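You operate a simulated robot arm through the tools that you are given. There is no shell and no other tool.

You are at the controls of a simulated robot arm. One attempt, no reset.

Task
Take the melted red pot out, melt the blue pot in its place.
Fine: same well; each melted pot goes on the mat; bath off at the end. Set down upright: red pot, blue pot.

It is judged by the outcome, as a careful person would: the job done as asked, and still so three seconds after it is handed in. It fails if anything else is knocked over, pushed out of place, dropped, spilled or broken.

Robot
A 6-joint arm with a two-finger gripper, fixed in place. Base frame: the origin is on the floor under the middle of its stand, x ahead of it, y to its left, z up. Lengths are in m, angles in rad, forces in N, time in s.
With the tool pointing down near the work surface it reaches from about 0.1 to 0.7 m from the base axis. Its first joint turns from -1.152 to 1.152 rad. Payload 2.45 kg.
The tool frame sits at the grasp point between the pads (the TCP): z along the fingers, y along the line on which they close. The tips reach 0.03 m beyond it. The gripper opens to 0.106 m; its body begins 0.079 m behind the TCP.
Orientation is that of the tool frame in the base frame, as a unit quaternion [x, y, z, w]. With the fingers straight down and closing along the base's y, the tool's x points along the base's -x, its y along +y and its z along -z.

Tools
- The arm moves only by the tool apply_moves. Its argument "targets" is a list of rows, each a list of 3 entries, a list of its own where there are three numbers: the finger opening in m, from 0 to 0.106, then the shift along the tool's x, y, z in m, then the turn, a rotation vector about the tool's x, y, z in rad. In form: [[grip, [tx, ty, tz], [ax, ay, az]], ...]. A call has 1 to 20 rows; each row is the pose to reach, as a shift and turn from the pose commanded when the call began, along the tool's axes at that moment. Each row takes 0.2 s and may step no farther than 0.05 m and 0.15 rad from the row before; otherwise, or with a gripper value out of range, the whole call is refused. Where a pose cannot be reached the arm comes as near as it can. A force on the tool above 40 N (or 10 N above the force at the start of the call, whichever is more), or a blocked arm, ends the call early, and 0.2 s more pass. The fingers move at their own pace (about 0.153 m/s each) and stop on an object; they squeeze with about 22 N. The grip force told is the motor's: it shows also when the fingers shut on nothing. Time passes only in rows, and 0.2 s behind the last, so rows that repeat a pose let the fingers close. It gives the time, the measured TCP pose, the force on the tool (base axes), the opening and the grip force at its end, in the units of the frame above (readings bear some noise), with the torque about the TCP (base axes, N m) and any sound that the robot's microphone picked up.
- Cameras (640 x 400 px; columns grow to the right, rows downward): "scene" is fixed at [0.0786, 0.4481, 1.3938]; the picture's right is [-0.41, -0.91, 0.00], its down [-0.61, 0.27, -0.75] and it looks along [0.68, -0.30, -0.66] (base axes); focal length 359 px, centre (320, 200). "wrist" rides on the gripper at [0.076, -0.002, -0.106] in the tool frame; the picture's right is [0.02, 1.00, 0.00], its down [-0.78, 0.02, -0.62] and it looks along [-0.62, 0.01, 0.78] (tool axes); focal length 247 px, centre (320, 200). There is no depth. A picture from a camera that has moved, and an enlarged one, comes with that camera's place and axes in the base frame and with its lens.
- get_image(camera): a new picture of that camera. No time passes.
- inspect(camera, box): a new picture of the part [left, top, right, bottom] of that camera's present view, enlarged. No time passes.
- finish_job(): hands the job in; it is judged then, once.

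Nothing tells you positions but the pictures and the camera data. Unless the task says otherwise, let go and move clear before handing in.

The tools are called after "Call:" as a command line: name --argument value ..., lists and objects as JSON in quotes. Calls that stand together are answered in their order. apply_moves: Moves the arm, as the interface text tells. Its arguments: {"type":"object","properties":{"targets":{"type":"array","items":{"type":"array"}}},"required":["targets"]} The other tools are called the same way: get_image (camera) takes a picture; inspect (camera, box) takes an enlarged picture of a part of a camera's view; finish_job () hands the job in.

At the start:

```text
time: 0.0
position: [0.2304, 0.288, 1.1708]
orientation: [0.0, 1.0, 0.0, 0.0]
force: [0.3, -0.9, 0.7]
ft_torque: [-0.01, 0.02, 0.02]
finger_gap: 0.1061
finger_force: 0.0
```

scene: 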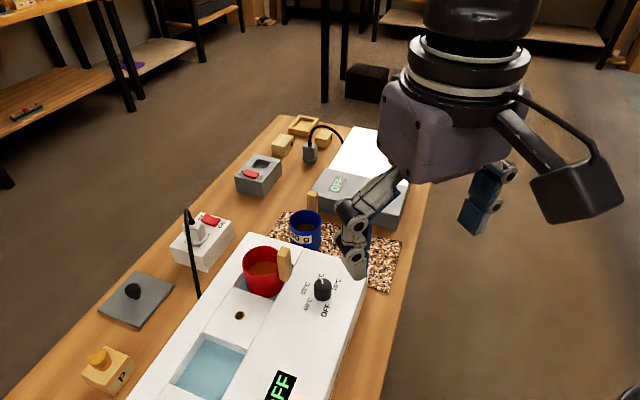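
wrist: 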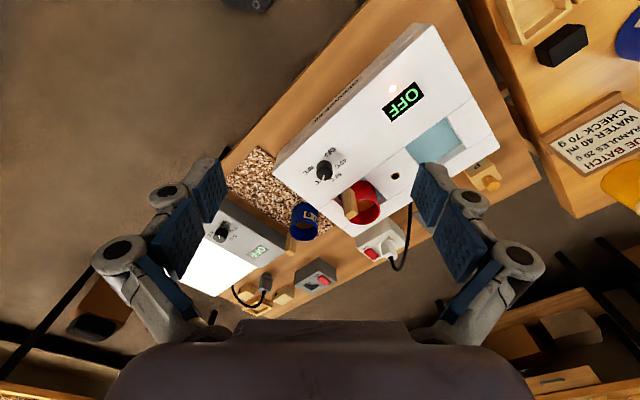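

I see a white bath unit with a red pot sitting in a well, a blue pot on a speckled mat, another grey/white unit, and switch boxes. I'll look closer before moving.

Call:
inspect --camera "scene" --box '[160, 200, 420, 400]'

Call:
inspect --camera "scene" --box '[220, 100, 440, 240]'

Call:
inspect --camera "wrist" --box '[200, 0, 520, 200]'

Call:
inspect --camera "wrist" --box '[180, 140, 440, 320]'

Call:
inspect --camera "wrist" --box '[460, 0, 640, 240]'

```text
2.00 times, centred on (290, 300) of scene
camera zoom: at [0.0786, 0.4481, 1.3938], right [-0.41, -0.91, 0.0], down [-0.61, 0.27, -0.75], along [0.68, -0.3, -0.66], focal length 717 px, centre (380, 0)
```

zoom: 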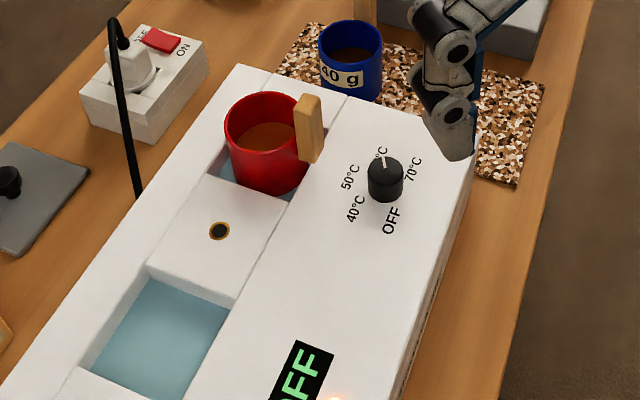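

```text
2.86 times, centred on (330, 170) of scene
camera zoom: at [0.0786, 0.4481, 1.3938], right [-0.41, -0.91, 0.0], down [-0.61, 0.27, -0.75], along [0.68, -0.3, -0.66], focal length 1025 px, centre (291, 286)
```

zoom: 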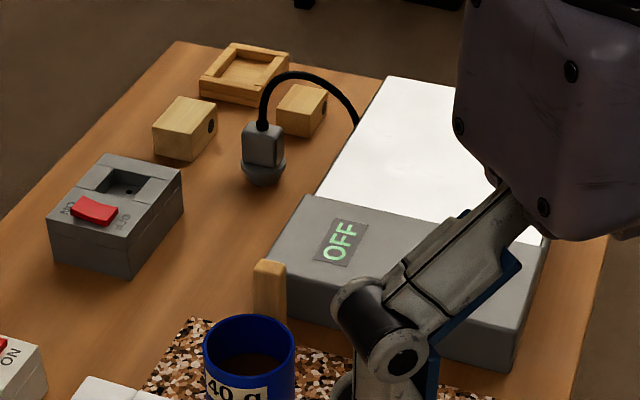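

```text
2.00 times, centred on (360, 100) of wrist
camera zoom: at [0.1528, 0.2881, 1.2777], right [-0.02, 1.0, 0.0], down [0.78, 0.02, 0.62], along [0.62, 0.01, -0.78], focal length 494 px, centre (240, 400)
```

zoom: 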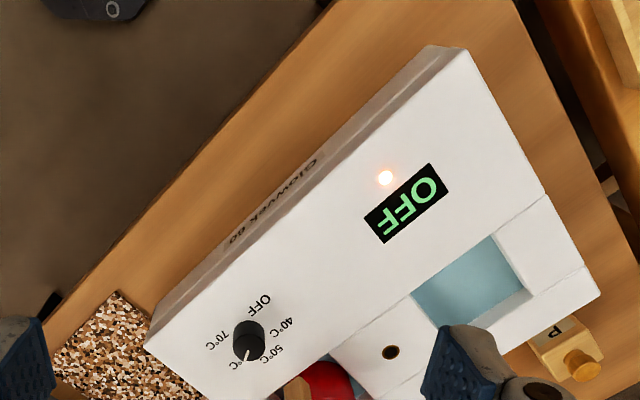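

```text
2.22 times, centred on (310, 230) of wrist
camera zoom: at [0.1528, 0.2881, 1.2777], right [-0.02, 1.0, 0.0], down [0.78, 0.02, 0.62], along [0.62, 0.01, -0.78], focal length 549 px, centre (342, 133)
```

zoom: 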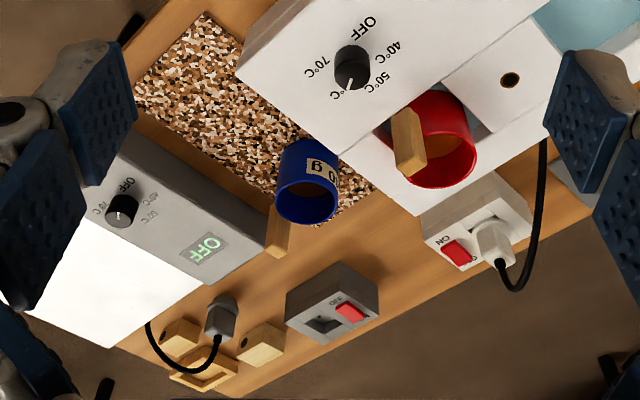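

```text
1.67 times, centred on (550, 120) of wrist
camera zoom: at [0.1528, 0.2881, 1.2777], right [-0.02, 1.0, 0.0], down [0.78, 0.02, 0.62], along [0.62, 0.01, -0.78], focal length 412 px, centre (-63, 333)
```

zoom: 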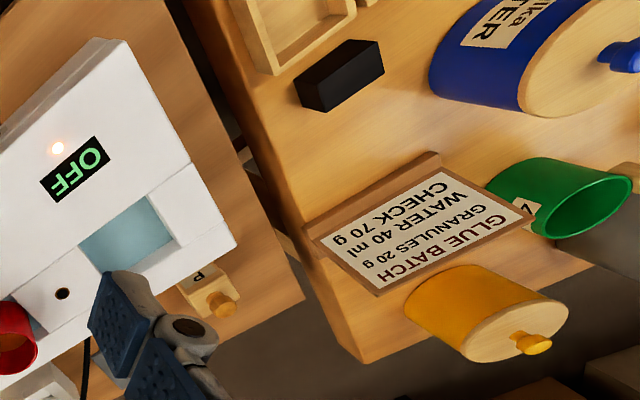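

The bath's dial, display and power switch matter here, so I'll zoom in further on those before moving.

Call:
inspect --camera "scene" --box '[280, 260, 360, 310]'

Call:
inspect --camera "scene" --box '[160, 200, 256, 280]'

Call:
inspect --camera "wrist" --box '[290, 130, 370, 190]'

Call:
inspect --camera "wrist" --box '[350, 200, 430, 270]'

Call:
inspect --camera "scene" --box '[60, 260, 200, 400]'

Call:
inspect --camera "wrist" --box '[270, 180, 350, 250]'

```text
8.00 times, centred on (320, 285) of scene
camera zoom: at [0.0786, 0.4481, 1.3938], right [-0.41, -0.91, 0.0], down [-0.61, 0.27, -0.75], along [0.68, -0.3, -0.66], focal length 2869 px, centre (320, -480)
```

zoom: 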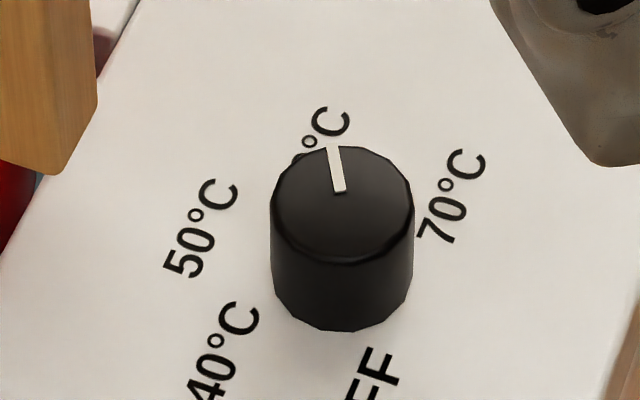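

```text
5.00 times, centred on (208, 240) of scene
camera zoom: at [0.0786, 0.4481, 1.3938], right [-0.41, -0.91, 0.0], down [-0.61, 0.27, -0.75], along [0.68, -0.3, -0.66], focal length 1793 px, centre (880, 0)
```

zoom: 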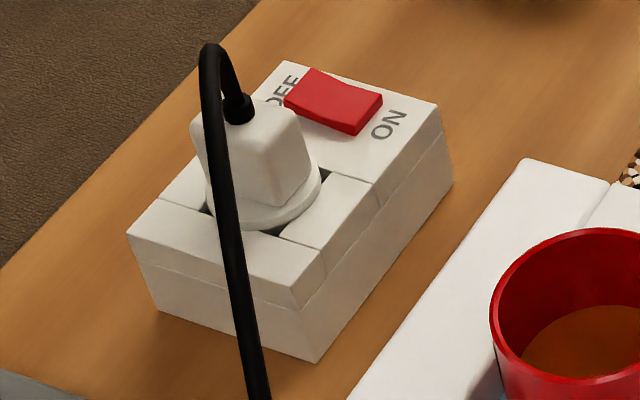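

```text
6.67 times, centred on (330, 160) of wrist
camera zoom: at [0.1528, 0.2881, 1.2777], right [-0.02, 1.0, 0.0], down [0.78, 0.02, 0.62], along [0.62, 0.01, -0.78], focal length 1646 px, centre (253, 467)
```

zoom: 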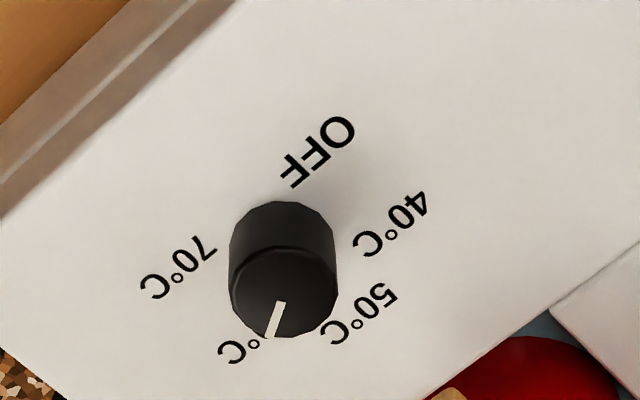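

```text
5.71 times, centred on (390, 235) of wrist
camera zoom: at [0.1528, 0.2881, 1.2777], right [-0.02, 1.0, 0.0], down [0.78, 0.02, 0.62], along [0.62, 0.01, -0.78], focal length 1411 px, centre (-80, 0)
```

zoom: 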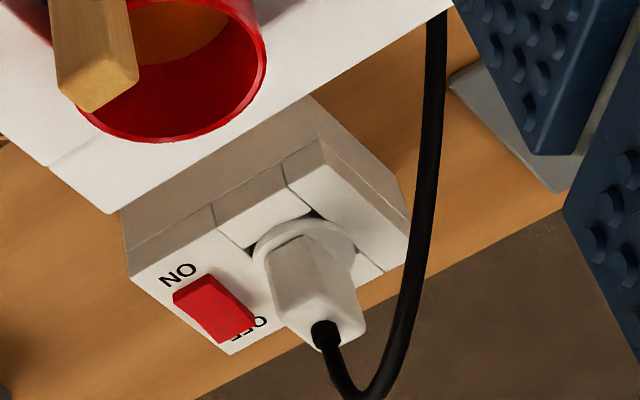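

```text
2.86 times, centred on (130, 330) of scene
camera zoom: at [0.0786, 0.4481, 1.3938], right [-0.41, -0.91, 0.0], down [-0.61, 0.27, -0.75], along [0.68, -0.3, -0.66], focal length 1025 px, centre (863, -171)
```

zoom: 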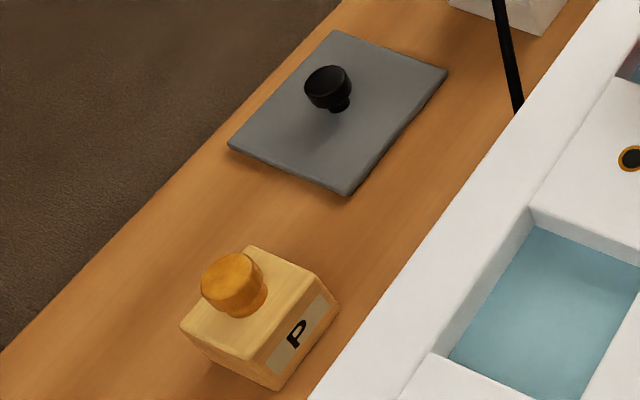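

```text
5.71 times, centred on (310, 215) of wrist
camera zoom: at [0.1528, 0.2881, 1.2777], right [-0.02, 1.0, 0.0], down [0.78, 0.02, 0.62], along [0.62, 0.01, -0.78], focal length 1411 px, centre (377, 114)
```

zoom: 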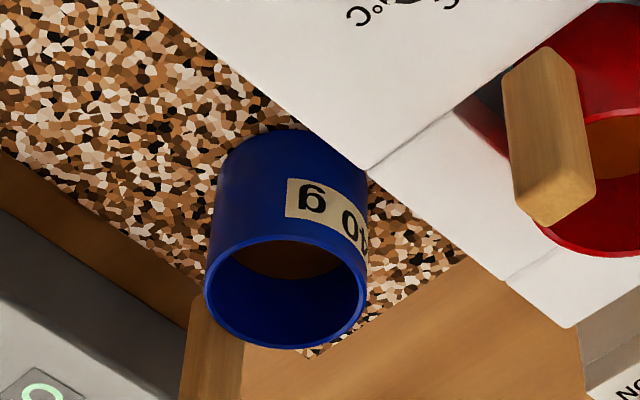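

The dial points at 60 °C while the display says OFF, and the bath's plug sits in the white switch box whose rocker looks to be on the OFF side. From two views I put the red pot's rim near (0.47, 0.385, 0.91), the blue pot's near (0.60, 0.255, 0.84) and the dial near (0.41, 0.30, 0.86). I'll move the wrist camera closer to check these.

Call:
apply_moves --targets '[[0.106, [-0.005, 0.018, 0.03], [0, 0, 0]], [0.106, [-0.01, 0.035, 0.06], [0, 0, 0]], [0.106, [-0.015, 0.053, 0.09], [0, 0, 0]], [0.106, [-0.02, 0.07, 0.12], [0, 0, 0]]]'

Call:
get_image --camera "wrist"

Call:
get_image --camera "scene"

```text
time: 1.0
position: [0.2512, 0.3601, 1.0515]
orientation: [0.0, 1.0, 0.0, 0.001]
force: [1.1, 0.3, -0.3]
ft_torque: [-0.01, 0.02, 0.03]
finger_gap: 0.1059
finger_force: 0.0
```

```text
taken
camera wrist: at [0.1735, 0.3585, 1.1576], right [-0.02, 1.0, 0.0], down [0.78, 0.02, 0.62], along [0.62, 0.01, -0.78], focal length 247 px, centre (320, 200)
```

wrist: 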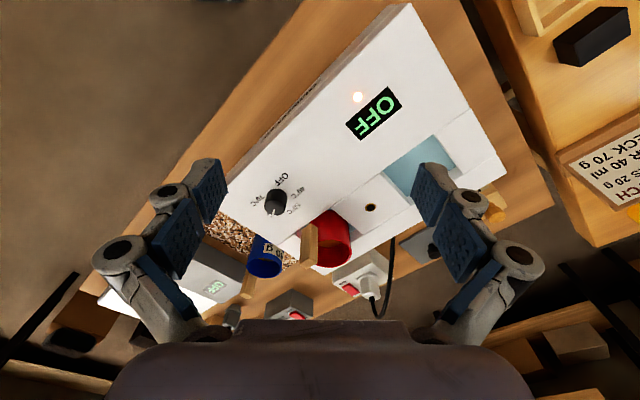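

```text
taken
```

scene: 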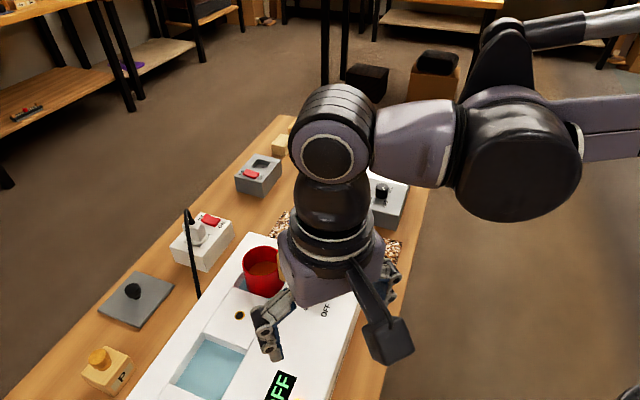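

The wrist view is closer now, with the bath top in the middle of the picture. I'll zoom in on the display, rocker, dial, pots and second unit.

Call:
inspect --camera "wrist" --box '[220, 160, 420, 285]'

Call:
inspect --camera "wrist" --box '[320, 60, 520, 200]'

Call:
inspect --camera "wrist" --box '[320, 240, 420, 320]'

Call:
inspect --camera "wrist" --box '[230, 220, 330, 290]'

Call:
inspect --camera "scene" --box '[220, 330, 340, 400]'

Call:
inspect --camera "scene" --box '[225, 225, 305, 305]'

```text
3.20 times, centred on (320, 222) of wrist
camera zoom: at [0.1735, 0.3585, 1.1576], right [-0.02, 1.0, 0.0], down [0.78, 0.02, 0.62], along [0.62, 0.01, -0.78], focal length 790 px, centre (320, 128)
```

zoom: 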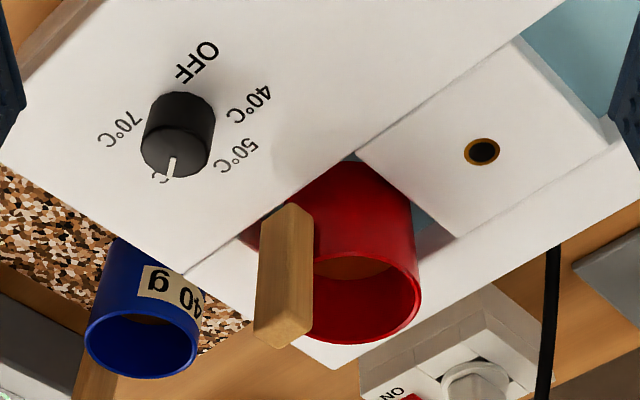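

```text
2.86 times, centred on (420, 130) of wrist
camera zoom: at [0.1735, 0.3585, 1.1576], right [-0.02, 1.0, 0.0], down [0.78, 0.02, 0.62], along [0.62, 0.01, -0.78], focal length 706 px, centre (34, 400)
```

zoom: 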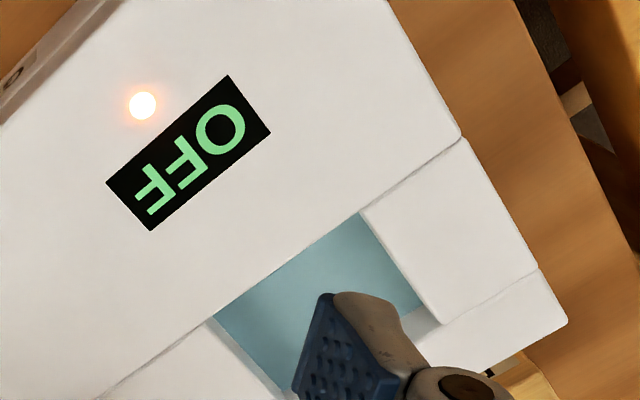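

```text
5.00 times, centred on (370, 280) of wrist
camera zoom: at [0.1735, 0.3585, 1.1576], right [-0.02, 1.0, 0.0], down [0.78, 0.02, 0.62], along [0.62, 0.01, -0.78], focal length 1235 px, centre (70, -200)
```

zoom: 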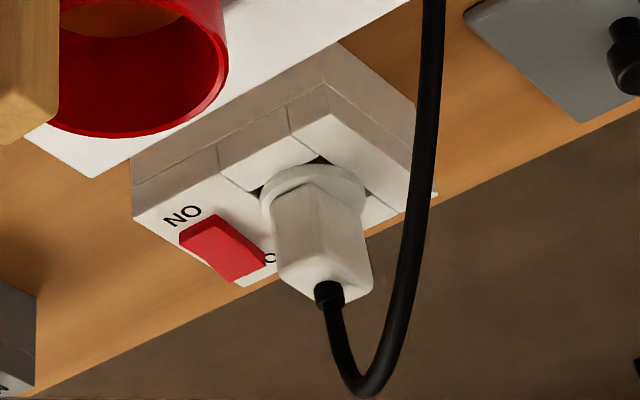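

```text
5.71 times, centred on (280, 255) of wrist
camera zoom: at [0.1735, 0.3585, 1.1576], right [-0.02, 1.0, 0.0], down [0.78, 0.02, 0.62], along [0.62, 0.01, -0.78], focal length 1411 px, centre (549, -114)
```

zoom: 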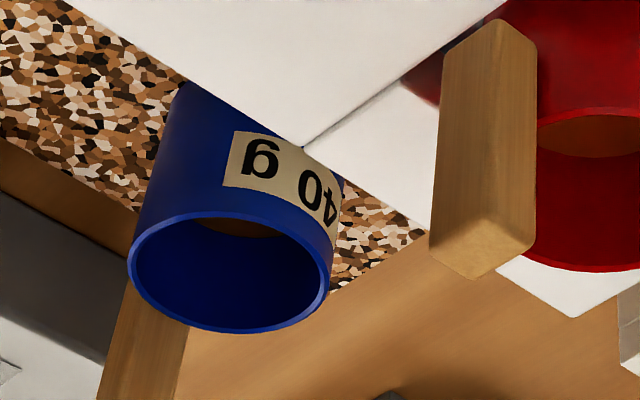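

```text
5.33 times, centred on (280, 365) of scene
camera zoom: at [0.0786, 0.4481, 1.3938], right [-0.41, -0.91, 0.0], down [-0.61, 0.27, -0.75], along [0.68, -0.3, -0.66], focal length 1913 px, centre (533, -680)
```

zoom: 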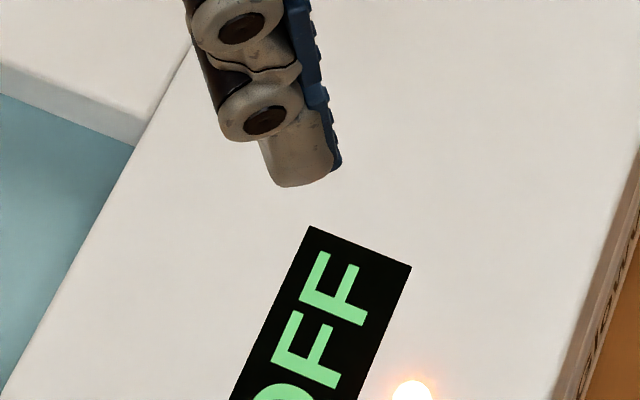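

```text
5.00 times, centred on (265, 265) of scene
camera zoom: at [0.0786, 0.4481, 1.3938], right [-0.41, -0.91, 0.0], down [-0.61, 0.27, -0.75], along [0.68, -0.3, -0.66], focal length 1793 px, centre (595, -125)
```

zoom: 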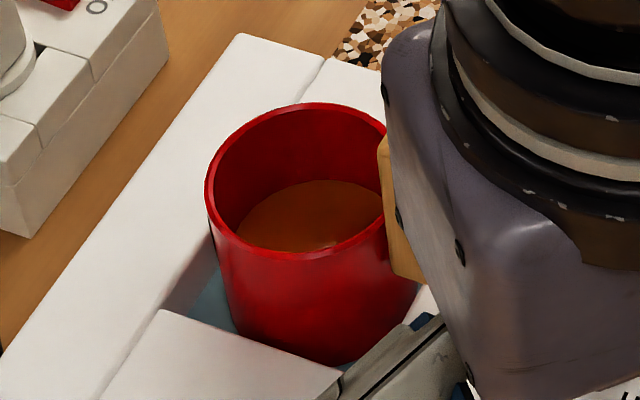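

The red pot stands about 4.5 cm proud of the bath deck (deck z ≈ 0.872), and its handle rises above the rim. The bath lies at roughly 45° to the base axes, with the knob near (0.395, 0.30). I'll move the camera forward to see the switch box, the blue pot and the second unit clearly.

Call:
apply_moves --targets '[[0.106, [-0.04, 0.01, 0.0], [0, 0, 0]], [0.106, [-0.08, 0.02, 0.0], [0, 0, 0]], [0.106, [-0.12, 0.03, 0.0], [0, 0, 0]], [0.106, [-0.16, 0.03, 0.0], [0, 0, 0]]]'

Call:
get_image --camera "wrist"

Call:
inspect --camera "wrist" --box '[280, 180, 440, 280]'

Call:
inspect --camera "wrist" --box '[160, 180, 320, 300]'

```text
time: 2.0
position: [0.4098, 0.3877, 1.0511]
orientation: [0.0, 1.0, 0.001, 0.001]
force: [0.0, 0.1, 0.6]
ft_torque: [0.01, 0.02, 0.0]
finger_gap: 0.106
finger_force: 0.0
```

```text
taken
camera wrist: at [0.3336, 0.3882, 1.1576], right [-0.02, 1.0, 0.0], down [0.78, 0.02, 0.62], along [0.62, 0.01, -0.78], focal length 247 px, centre (320, 200)
```

wrist: 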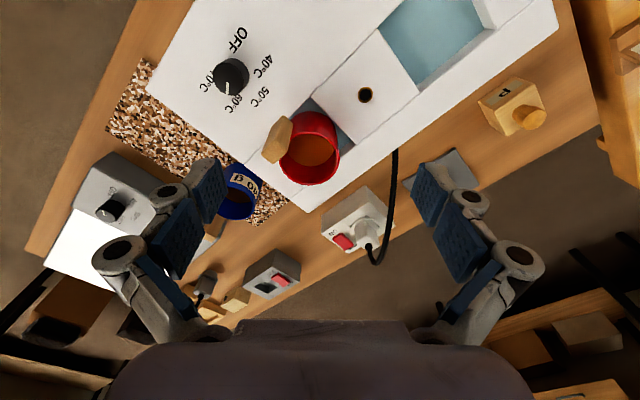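

```text
4.00 times, centred on (360, 230) of wrist
camera zoom: at [0.3336, 0.3882, 1.1576], right [-0.02, 1.0, 0.0], down [0.78, 0.02, 0.62], along [0.62, 0.01, -0.78], focal length 988 px, centre (160, 80)
```

zoom: 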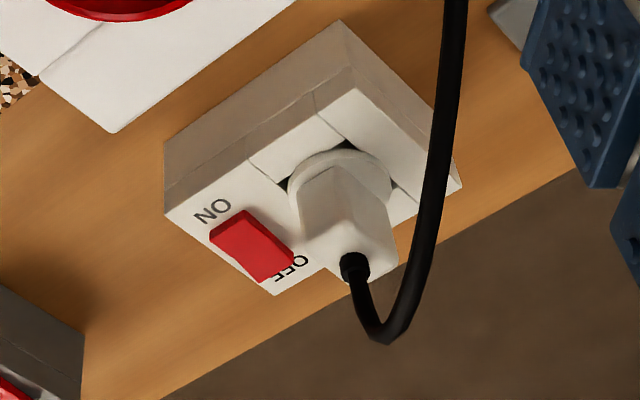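

```text
3.33 times, centred on (240, 240) of wrist
camera zoom: at [0.3336, 0.3882, 1.1576], right [-0.02, 1.0, 0.0], down [0.78, 0.02, 0.62], along [0.62, 0.01, -0.78], focal length 823 px, centre (587, 67)
```

zoom: 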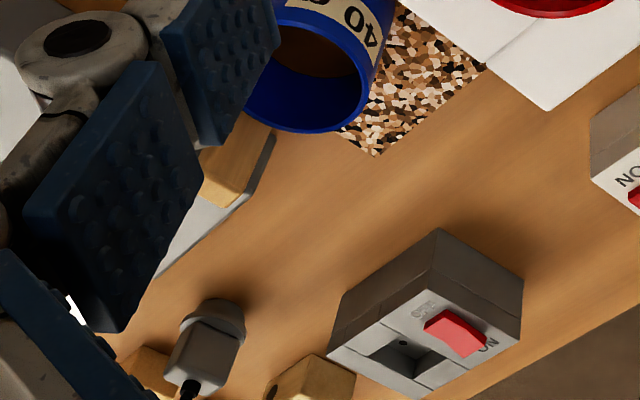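

I can see both switch boxes now. I'll zoom in on each rocker to work out which side is pressed.

Call:
inspect --camera "wrist" --box '[325, 225, 365, 255]'

Call:
inspect --camera "wrist" --box '[255, 265, 305, 302]'

Call:
inspect --camera "scene" --box '[190, 205, 230, 235]'

Call:
inspect --camera "scene" --box '[230, 150, 290, 195]'

Call:
inspect --camera "wrist" --box '[195, 45, 285, 115]'

Call:
inspect --camera "wrist" --box '[250, 90, 360, 200]'

```text
13.33 times, centred on (345, 240) of wrist
camera zoom: at [0.3336, 0.3882, 1.1576], right [-0.02, 1.0, 0.0], down [0.78, 0.02, 0.62], along [0.62, 0.01, -0.78], focal length 3293 px, centre (-13, -333)
```

zoom: 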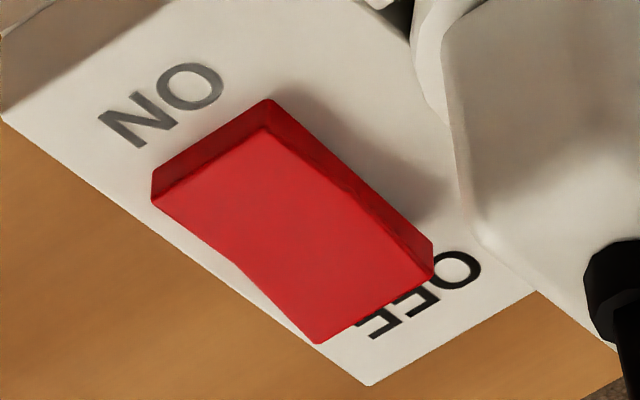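

```text
10.81 times, centred on (280, 284) of wrist
camera zoom: at [0.3336, 0.3882, 1.1576], right [-0.02, 1.0, 0.0], down [0.78, 0.02, 0.62], along [0.62, 0.01, -0.78], focal length 2670 px, centre (752, -703)
```

zoom: 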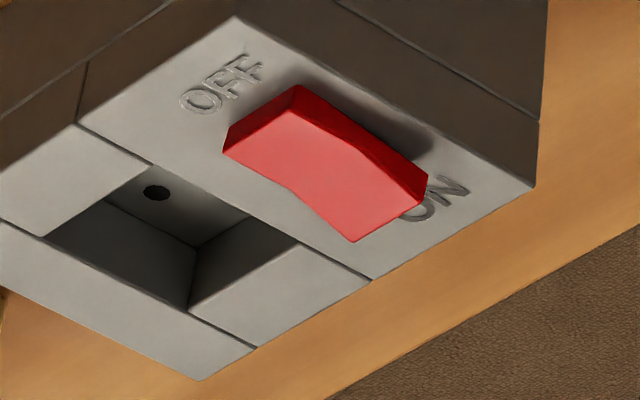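

```text
13.33 times, centred on (210, 220) of scene
camera zoom: at [0.0786, 0.4481, 1.3938], right [-0.41, -0.91, 0.0], down [-0.61, 0.27, -0.75], along [0.68, -0.3, -0.66], focal length 4782 px, centre (1787, -67)
```

zoom: 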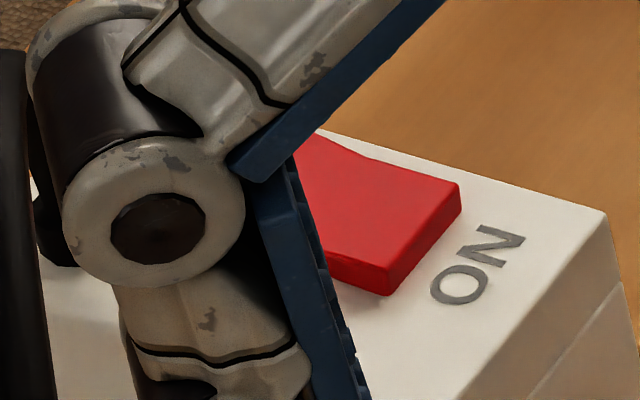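

```text
8.89 times, centred on (260, 172) of scene
camera zoom: at [0.0786, 0.4481, 1.3938], right [-0.41, -0.91, 0.0], down [-0.61, 0.27, -0.75], along [0.68, -0.3, -0.66], focal length 3188 px, centre (853, 444)
```

zoom: 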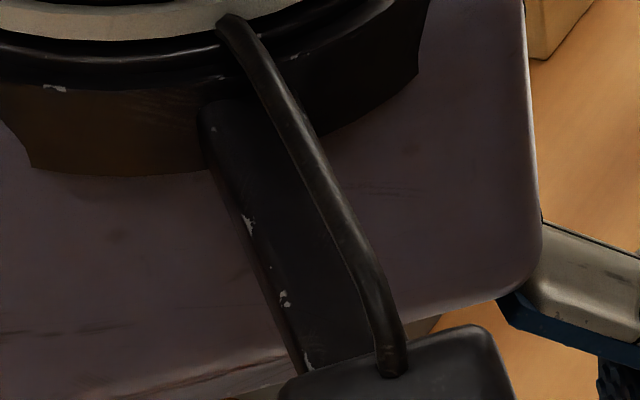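

```text
5.71 times, centred on (240, 80) of wrist
camera zoom: at [0.3336, 0.3882, 1.1576], right [-0.02, 1.0, 0.0], down [0.78, 0.02, 0.62], along [0.62, 0.01, -0.78], focal length 1411 px, centre (777, 886)
```

zoom: 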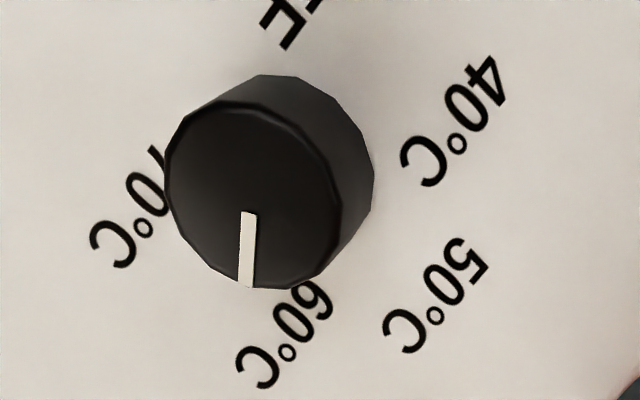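

```text
3.64 times, centred on (305, 145) of wrist
camera zoom: at [0.3336, 0.3882, 1.1576], right [-0.02, 1.0, 0.0], down [0.78, 0.02, 0.62], along [0.62, 0.01, -0.78], focal length 898 px, centre (374, 400)
```

zoom: 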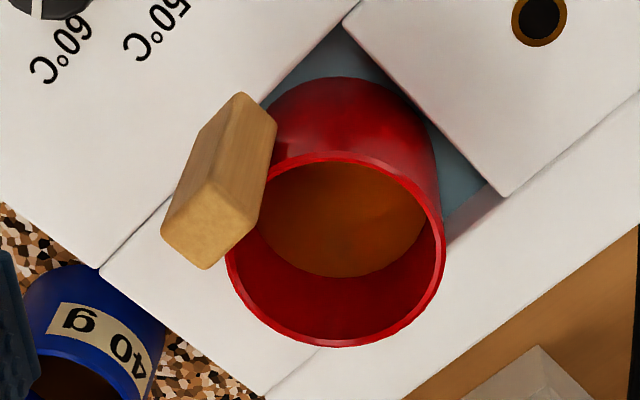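

The white box's rocker is pressed on the ON side and the bath's lamp is lit, so the mains is on. The display reads OFF with the dial at 60 °C, so the bath probably needs restarting at the dial. The red pot's centre is about (0.468, 0.380), rim z ≈ 0.916, diameter 0.066, handle towards the front deck. I'll move above it and turn the fingers to close along the bath's long axis, clear of the handle.

Call:
apply_moves --targets '[[0.106, [-0.01, -0.002, 0.004], [0, 0, -0.125]], [0.106, [-0.02, -0.003, 0.008], [0, 0, -0.25]], [0.106, [-0.03, -0.004, 0.012], [0, 0, -0.375]], [0.106, [-0.04, -0.006, 0.016], [0, 0, -0.5]], [0.106, [-0.05, -0.007, 0.02], [0, 0, -0.625]], [0.106, [-0.057, -0.008, 0.03], [0, 0, -0.75]]]'

Call:
get_image --camera "wrist"

Call:
get_image --camera "scene"

```text
time: 3.4
position: [0.4669, 0.3807, 1.0209]
orientation: [-0.367, 0.93, 0.0, -0.001]
force: [0.3, 0.1, 0.0]
ft_torque: [0.01, -0.02, -0.01]
finger_gap: 0.1062
finger_force: 0.1
```

```text
taken
camera wrist: at [0.4119, 0.3282, 1.1278], right [-0.7, 0.72, 0.0], down [0.56, 0.55, 0.62], along [0.44, 0.43, -0.78], focal length 247 px, centre (320, 200)
```

wrist: 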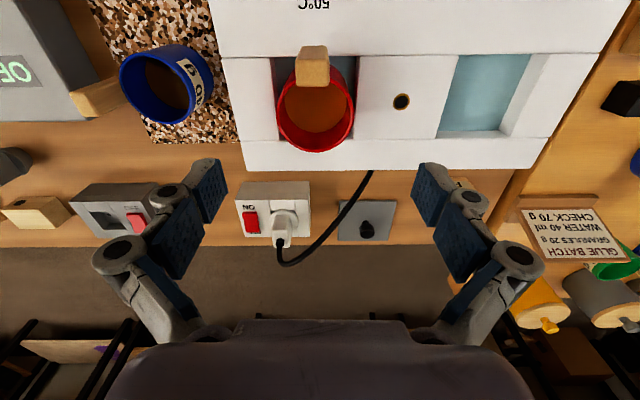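

```text
taken
```

scene: 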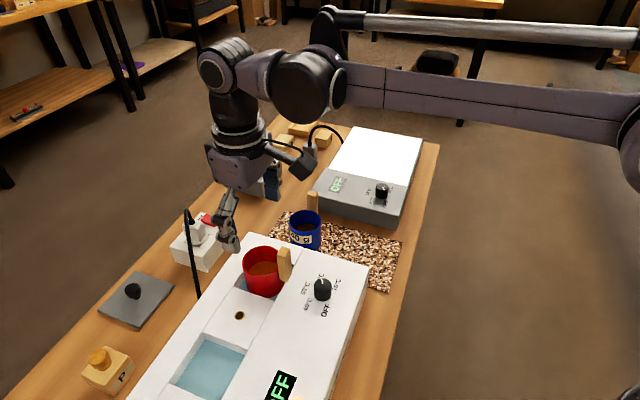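

The wrist view is now square to the bath. I'll zoom in on the pot to centre the fingers precisely.

Call:
inspect --camera "wrist" --box '[240, 30, 400, 180]'

Call:
inspect --camera "scene" --box '[220, 220, 380, 320]'

Call:
inspect --camera "wrist" --box '[0, 0, 240, 150]'

Call:
inspect --camera "scene" --box '[270, 120, 430, 300]'

```text
2.67 times, centred on (320, 105) of wrist
camera zoom: at [0.4119, 0.3282, 1.1278], right [-0.7, 0.72, 0.0], down [0.56, 0.55, 0.62], along [0.44, 0.43, -0.78], focal length 659 px, centre (320, 453)
```

zoom: 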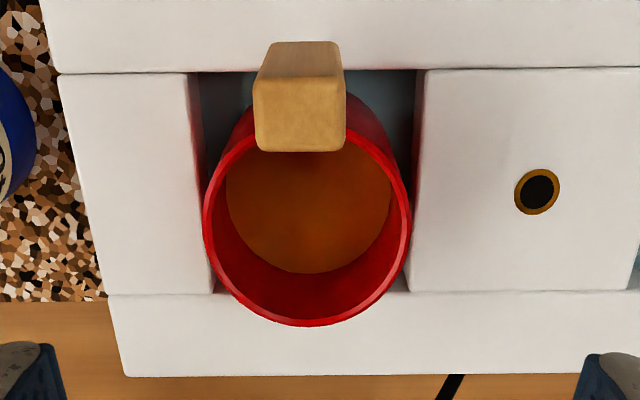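

```text
4.00 times, centred on (300, 270) of scene
camera zoom: at [0.0786, 0.4481, 1.3938], right [-0.41, -0.91, 0.0], down [-0.61, 0.27, -0.75], along [0.68, -0.3, -0.66], focal length 1435 px, centre (400, -80)
```

zoom: 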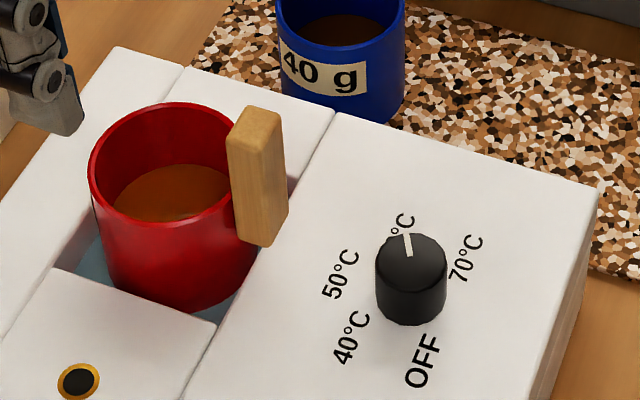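

```text
2.67 times, centred on (120, 75) of wrist
camera zoom: at [0.4119, 0.3282, 1.1278], right [-0.7, 0.72, 0.0], down [0.56, 0.55, 0.62], along [0.44, 0.43, -0.78], focal length 659 px, centre (853, 533)
```

zoom: 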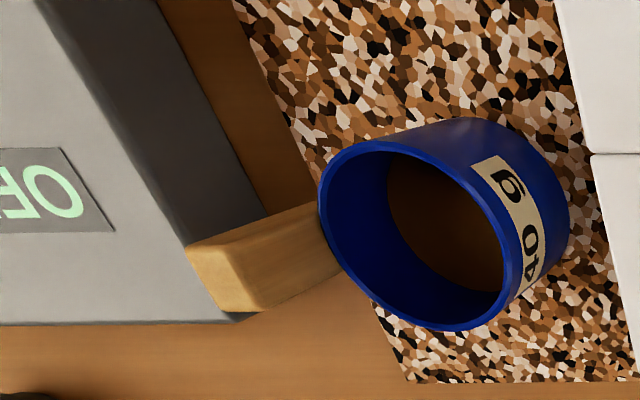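

```text
2.22 times, centred on (350, 210) of scene
camera zoom: at [0.0786, 0.4481, 1.3938], right [-0.41, -0.91, 0.0], down [-0.61, 0.27, -0.75], along [0.68, -0.3, -0.66], focal length 797 px, centre (253, 178)
```

zoom: 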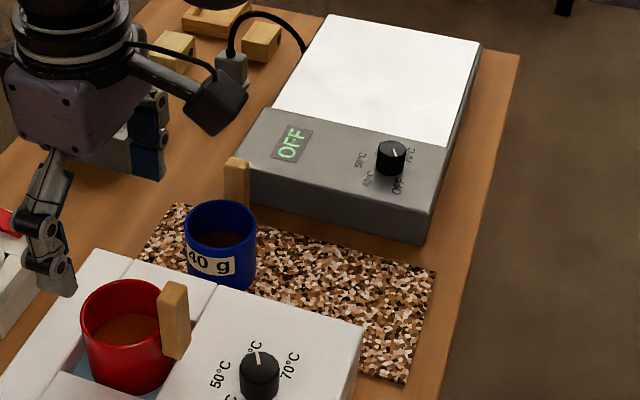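

The red pot is about 4 mm off the finger centre along the closing axis. I'll correct that and descend so the pads straddle its upper 3 cm, keeping the tips just above the deck.

Call:
apply_moves --targets '[[0.106, [0.003, -0.004, 0.02], [0, 0, 0]], [0.106, [0.003, -0.004, 0.045], [0, 0, 0]], [0.106, [0.003, -0.004, 0.07], [0, 0, 0]], [0.106, [0.003, -0.004, 0.09], [0, 0, 0]]]'

Call:
get_image --camera "wrist"

Call:
inspect --camera "scene" --box '[190, 190, 350, 320]'

```text
time: 4.4
position: [0.4661, 0.3748, 0.9308]
orientation: [-0.366, 0.931, 0.0, 0.001]
force: [0.1, -1.1, 0.4]
ft_torque: [-0.01, 0.03, 0.01]
finger_gap: 0.1061
finger_force: 0.0
```

```text
taken
camera wrist: at [0.4121, 0.3233, 1.0374], right [-0.7, 0.72, 0.0], down [0.56, 0.55, 0.62], along [0.45, 0.43, -0.78], focal length 247 px, centre (320, 200)
```

wrist: 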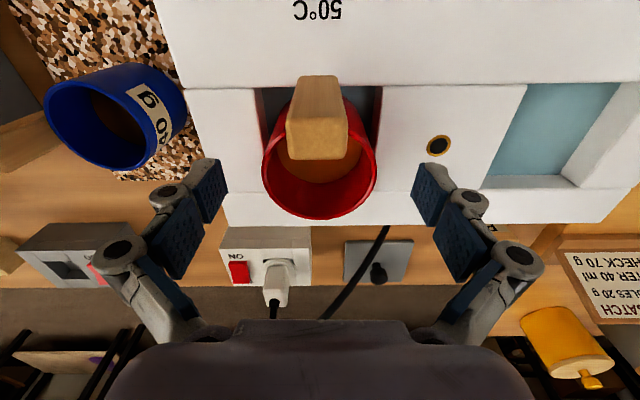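

```text
3.08 times, centred on (270, 255) of scene
camera zoom: at [0.0786, 0.4481, 1.3938], right [-0.41, -0.91, 0.0], down [-0.61, 0.27, -0.75], along [0.68, -0.3, -0.66], focal length 1104 px, centre (474, 31)
```

zoom: 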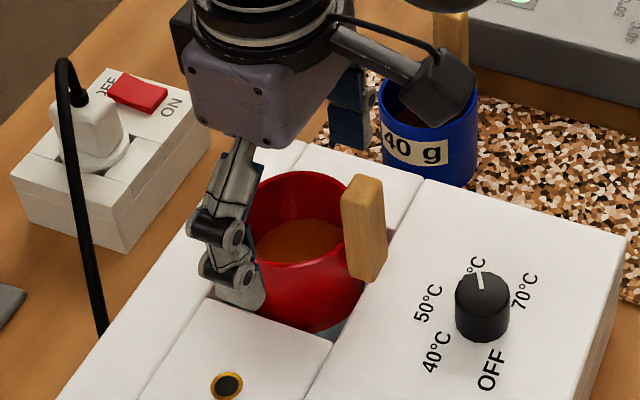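

The pot is centred between the fingers. I'll go down the last 2 cm and close.

Call:
apply_moves --targets '[[0.106, [0, 0, 0.01], [0, 0, 0]], [0.106, [0, 0, 0.019], [0, 0, 0]], [0.106, [0, 0, 0.019], [0, 0, 0]], [0.055, [0, 0, 0.019], [0, 0, 0]], [0.045, [0, 0, 0.019], [0, 0, 0]], [0.045, [0, 0, 0.019], [0, 0, 0]]]'

Call:
get_image --camera "wrist"

Call:
inspect --camera "scene" --box '[190, 190, 350, 320]'

```text
time: 5.8
position: [0.4668, 0.3761, 0.9118]
orientation: [-0.366, 0.931, 0.0, 0.001]
force: [0.4, 0.2, 9.2]
ft_torque: [0.03, -0.02, 0.05]
finger_gap: 0.0646
finger_force: 22.1
```

```text
taken
camera wrist: at [0.4119, 0.323, 1.019], right [-0.7, 0.72, 0.0], down [0.56, 0.55, 0.62], along [0.45, 0.43, -0.78], focal length 247 px, centre (320, 200)
```

wrist: 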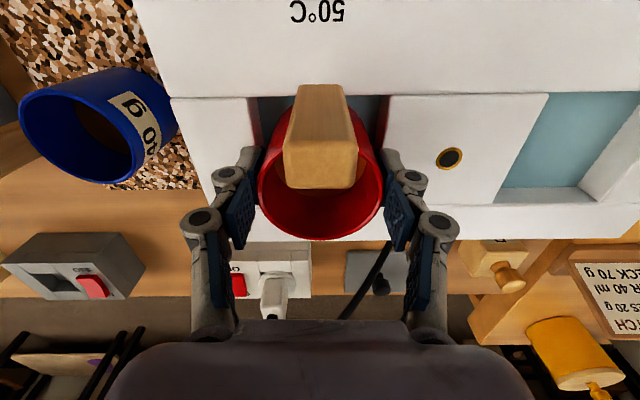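

```text
3.08 times, centred on (270, 255) of scene
camera zoom: at [0.0785, 0.4479, 1.3939], right [-0.41, -0.91, 0.0], down [-0.61, 0.27, -0.75], along [0.68, -0.3, -0.66], focal length 1104 px, centre (474, 31)
```

zoom: 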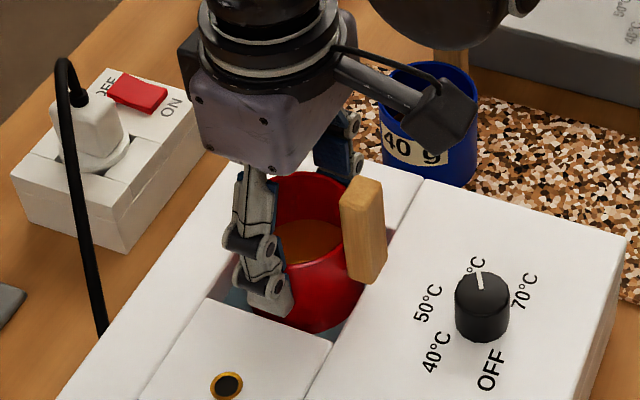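

The red pot is held (gap 0.0646, 22 N). I'll lift it straight up gently.

Call:
apply_moves --targets '[[0.045, [0, 0, -0.005], [0, 0, 0]], [0.045, [0, 0, -0.015], [0, 0, 0]], [0.045, [0, 0, -0.03], [0, 0, 0]], [0.045, [0, 0, -0.045], [0, 0, 0]], [0.045, [0, 0, -0.062], [0, 0, 0]], [0.045, [0, 0, -0.08], [0, 0, 0]], [0.045, [0, 0, -0.098], [0, 0, 0]], [0.045, [0, 0, -0.112], [0, 0, 0]], [0.045, [0, 0, -0.12], [0, 0, 0]]]'

Call:
get_image --camera "wrist"

Call:
get_image --camera "scene"

```text
time: 7.8
position: [0.4668, 0.3763, 1.0329]
orientation: [-0.367, 0.93, 0.0, 0.0]
force: [-0.2, -0.1, -0.8]
ft_torque: [0.03, 0.0, -0.04]
finger_gap: 0.0645
finger_force: 21.9
```

```text
taken
camera wrist: at [0.4119, 0.3234, 1.1394], right [-0.7, 0.72, 0.0], down [0.56, 0.55, 0.62], along [0.45, 0.43, -0.78], focal length 247 px, centre (320, 200)
```

wrist: 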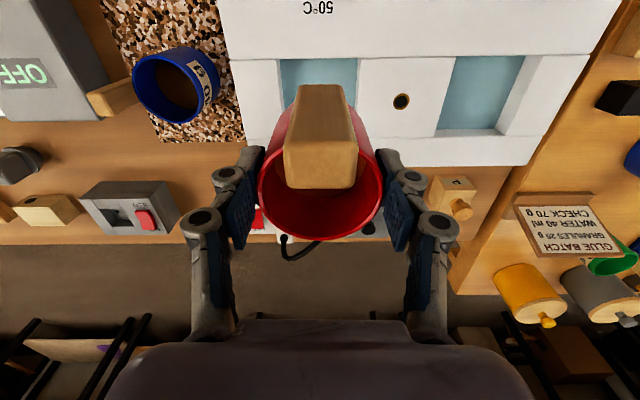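

```text
taken
```

scene: 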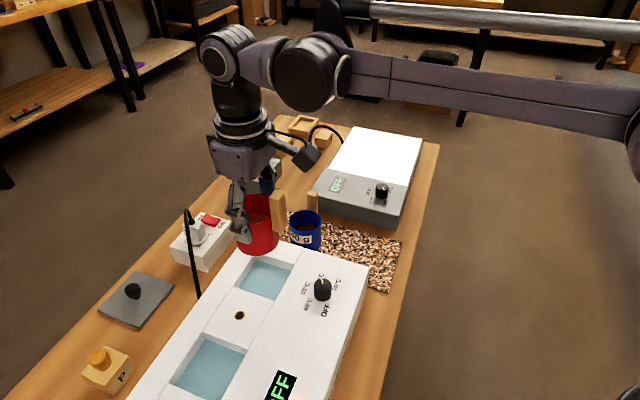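

The red pot is out and hanging level, and the well is empty. Next I'll carry it across to the free front part of the mat, near (0.487, 0.140), staying high over the bath edge.

Call:
apply_moves --targets '[[0.045, [0.007, -0.009, 0], [0, 0, 0]], [0.045, [0.02, -0.026, 0], [0, 0, 0]], [0.045, [0.039, -0.05, 0], [0, 0, 0]], [0.045, [0.058, -0.075, 0], [0, 0, 0]], [0.045, [0.078, -0.1, 0], [0, 0, 0]], [0.045, [0.098, -0.125, 0], [0, 0, 0]], [0.045, [0.117, -0.15, 0], [0, 0, 0]], [0.045, [0.133, -0.171, 0], [0, 0, 0]], [0.045, [0.142, -0.182, 0], [0, 0, 0]], [0.045, [0.1458, -0.1871, 0], [0, 0, 0]]]'

Call:
get_image --camera "wrist"

Call:
get_image --camera "scene"

```text
time: 10.0
position: [0.4878, 0.1388, 1.0311]
orientation: [-0.366, 0.931, 0.0, 0.0]
force: [0.7, 0.1, -1.3]
ft_torque: [0.02, 0.02, -0.02]
finger_gap: 0.0642
finger_force: 22.3
```

```text
taken
camera wrist: at [0.4331, 0.0868, 1.1384], right [-0.7, 0.72, 0.0], down [0.56, 0.55, 0.62], along [0.45, 0.43, -0.78], focal length 247 px, centre (320, 200)
```

wrist: 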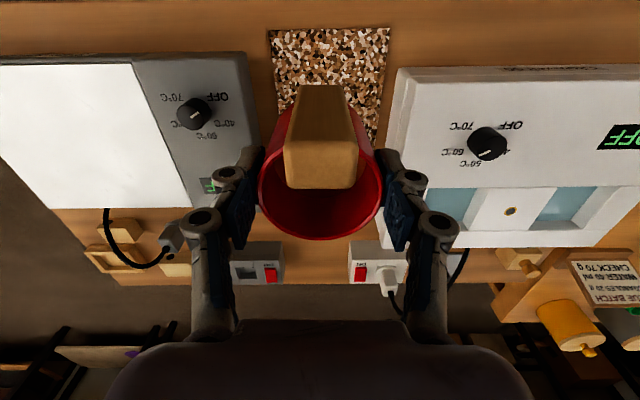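

```text
taken
```

scene: 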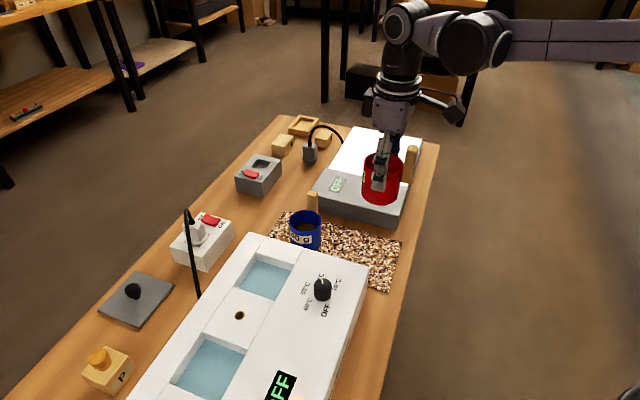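

The pot is over the mat's front part, with mat edges at u ≈ 0.15–0.30 across and the grey unit's edge close by at 0.31. I'll nudge 6 mm towards the bath side and descend most of the way, then check the height.

Call:
apply_moves --targets '[[0.045, [0, 0.002, 0.01], [0, 0, 0]], [0.045, [0, 0.004, 0.03], [0, 0, 0]], [0.045, [0, 0.006, 0.055], [0, 0, 0]], [0.045, [0, 0.006, 0.08], [0, 0, 0]], [0.045, [0, 0.006, 0.105], [0, 0, 0]], [0.045, [0, 0.006, 0.125], [0, 0, 0]], [0.045, [0, 0.006, 0.138], [0, 0, 0]], [0.045, [0, 0.006, 0.145], [0, 0, 0]]]'

Call:
get_image --camera "wrist"

Call:
inspect --camera "scene" --box '[280, 150, 440, 300]'

```text
time: 11.8
position: [0.483, 0.1435, 0.8866]
orientation: [-0.366, 0.931, 0.0, 0.0]
force: [-0.6, -0.7, -0.6]
ft_torque: [-0.01, 0.03, -0.05]
finger_gap: 0.0642
finger_force: 21.8
```

```text
taken
camera wrist: at [0.4285, 0.0913, 0.9937], right [-0.7, 0.72, 0.0], down [0.56, 0.55, 0.62], along [0.45, 0.43, -0.78], focal length 247 px, centre (320, 200)
```

wrist: 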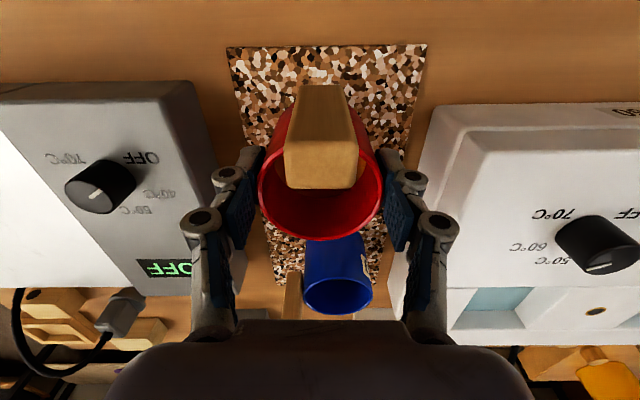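

```text
2.67 times, centred on (360, 225) of scene
camera zoom: at [0.0787, 0.4481, 1.3938], right [-0.41, -0.91, 0.0], down [-0.61, 0.27, -0.75], along [0.68, -0.3, -0.66], focal length 956 px, centre (213, 133)
```

zoom: 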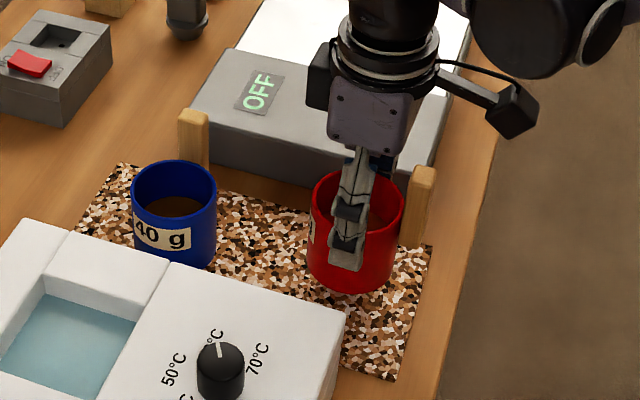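

The pot is about 66 mm tall, so its base is roughly 4 cm above the mat. I'll lower it to about 1 cm above, then feel for contact in small steps.

Call:
apply_moves --targets '[[0.045, [0, 0, 0.008], [0, 0, 0]], [0.045, [0, 0, 0.018], [0, 0, 0]], [0.045, [0, 0, 0.026], [0, 0, 0]], [0.045, [0, 0, 0.032], [0, 0, 0]], [0.045, [0, 0, 0.032], [0, 0, 0]]]'

Call:
inspect --camera "scene" --box '[320, 180, 420, 280]'

```text
time: 13.0
position: [0.4828, 0.1433, 0.8549]
orientation: [-0.365, 0.931, 0.0, 0.0]
force: [0.1, -1.7, 17.4]
ft_torque: [-0.03, -0.01, 0.02]
finger_gap: 0.0642
finger_force: 22.3
```

```text
4.00 times, centred on (370, 230) of scene
camera zoom: at [0.0784, 0.448, 1.3939], right [-0.41, -0.91, 0.0], down [-0.6, 0.27, -0.75], along [0.68, -0.3, -0.66], focal length 1435 px, centre (120, 80)
```

zoom: 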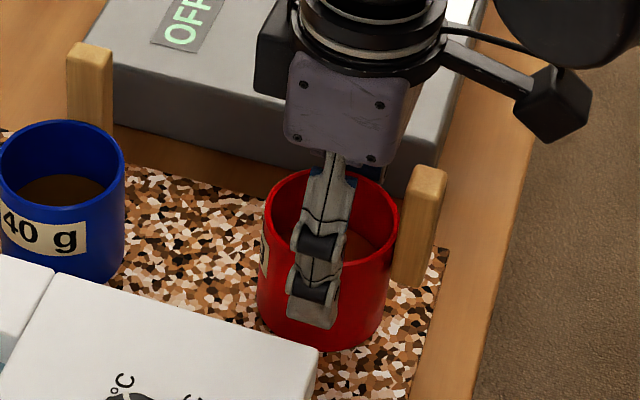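

Contact: 17 N up on the tool at z ≈ 0.855, so the red pot is standing on the mat. I'll ease off about 1 mm to relieve the push and open the fingers partway.

Call:
apply_moves --targets '[[0.045, [0, 0, -0.001], [0, 0, 0]], [0.045, [0, 0, -0.001], [0, 0, 0]]]'

```text
time: 13.6
position: [0.4837, 0.1442, 0.8557]
orientation: [-0.367, 0.93, 0.0, 0.0]
force: [0.2, -0.6, -1.4]
ft_torque: [-0.01, -0.03, -0.01]
finger_gap: 0.0642
finger_force: 22.1
```

The load is neutral, with the pot base at or within a fraction of a millimetre of the mat. I'll release now.

Call:
apply_moves --targets '[[0.07, [0, 0, -0.0005], [0, 0, 0]], [0.08, [0, 0, -0.0005], [0, 0, 0]], [0.08, [0, 0, -0.0005], [0, 0, 0]]]'

Call:
get_image --camera "wrist"

Call:
inspect --camera "scene" --box '[320, 180, 420, 280]'

```text
time: 14.4
position: [0.4836, 0.1441, 0.856]
orientation: [-0.365, 0.931, 0.0, 0.0]
force: [0.2, -0.9, -0.2]
ft_torque: [0.04, 0.0, 0.01]
finger_gap: 0.0802
finger_force: 0.1
```

```text
taken
camera wrist: at [0.4286, 0.0914, 0.9632], right [-0.7, 0.72, 0.0], down [0.56, 0.55, 0.62], along [0.45, 0.43, -0.78], focal length 247 px, centre (320, 200)
```

wrist: 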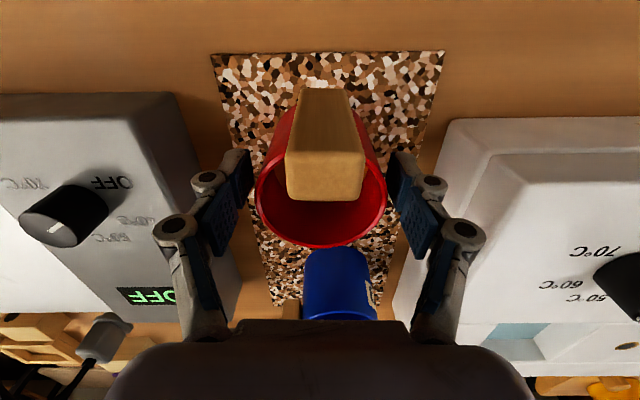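

```text
4.00 times, centred on (370, 230) of scene
camera zoom: at [0.0786, 0.4481, 1.3938], right [-0.41, -0.91, 0.0], down [-0.61, 0.27, -0.75], along [0.68, -0.3, -0.66], focal length 1435 px, centre (120, 80)
```

zoom: 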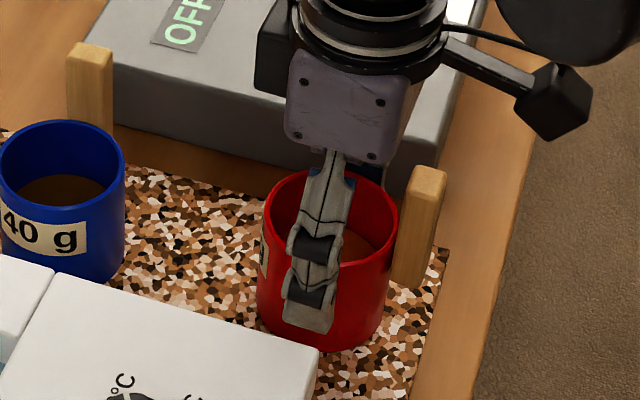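

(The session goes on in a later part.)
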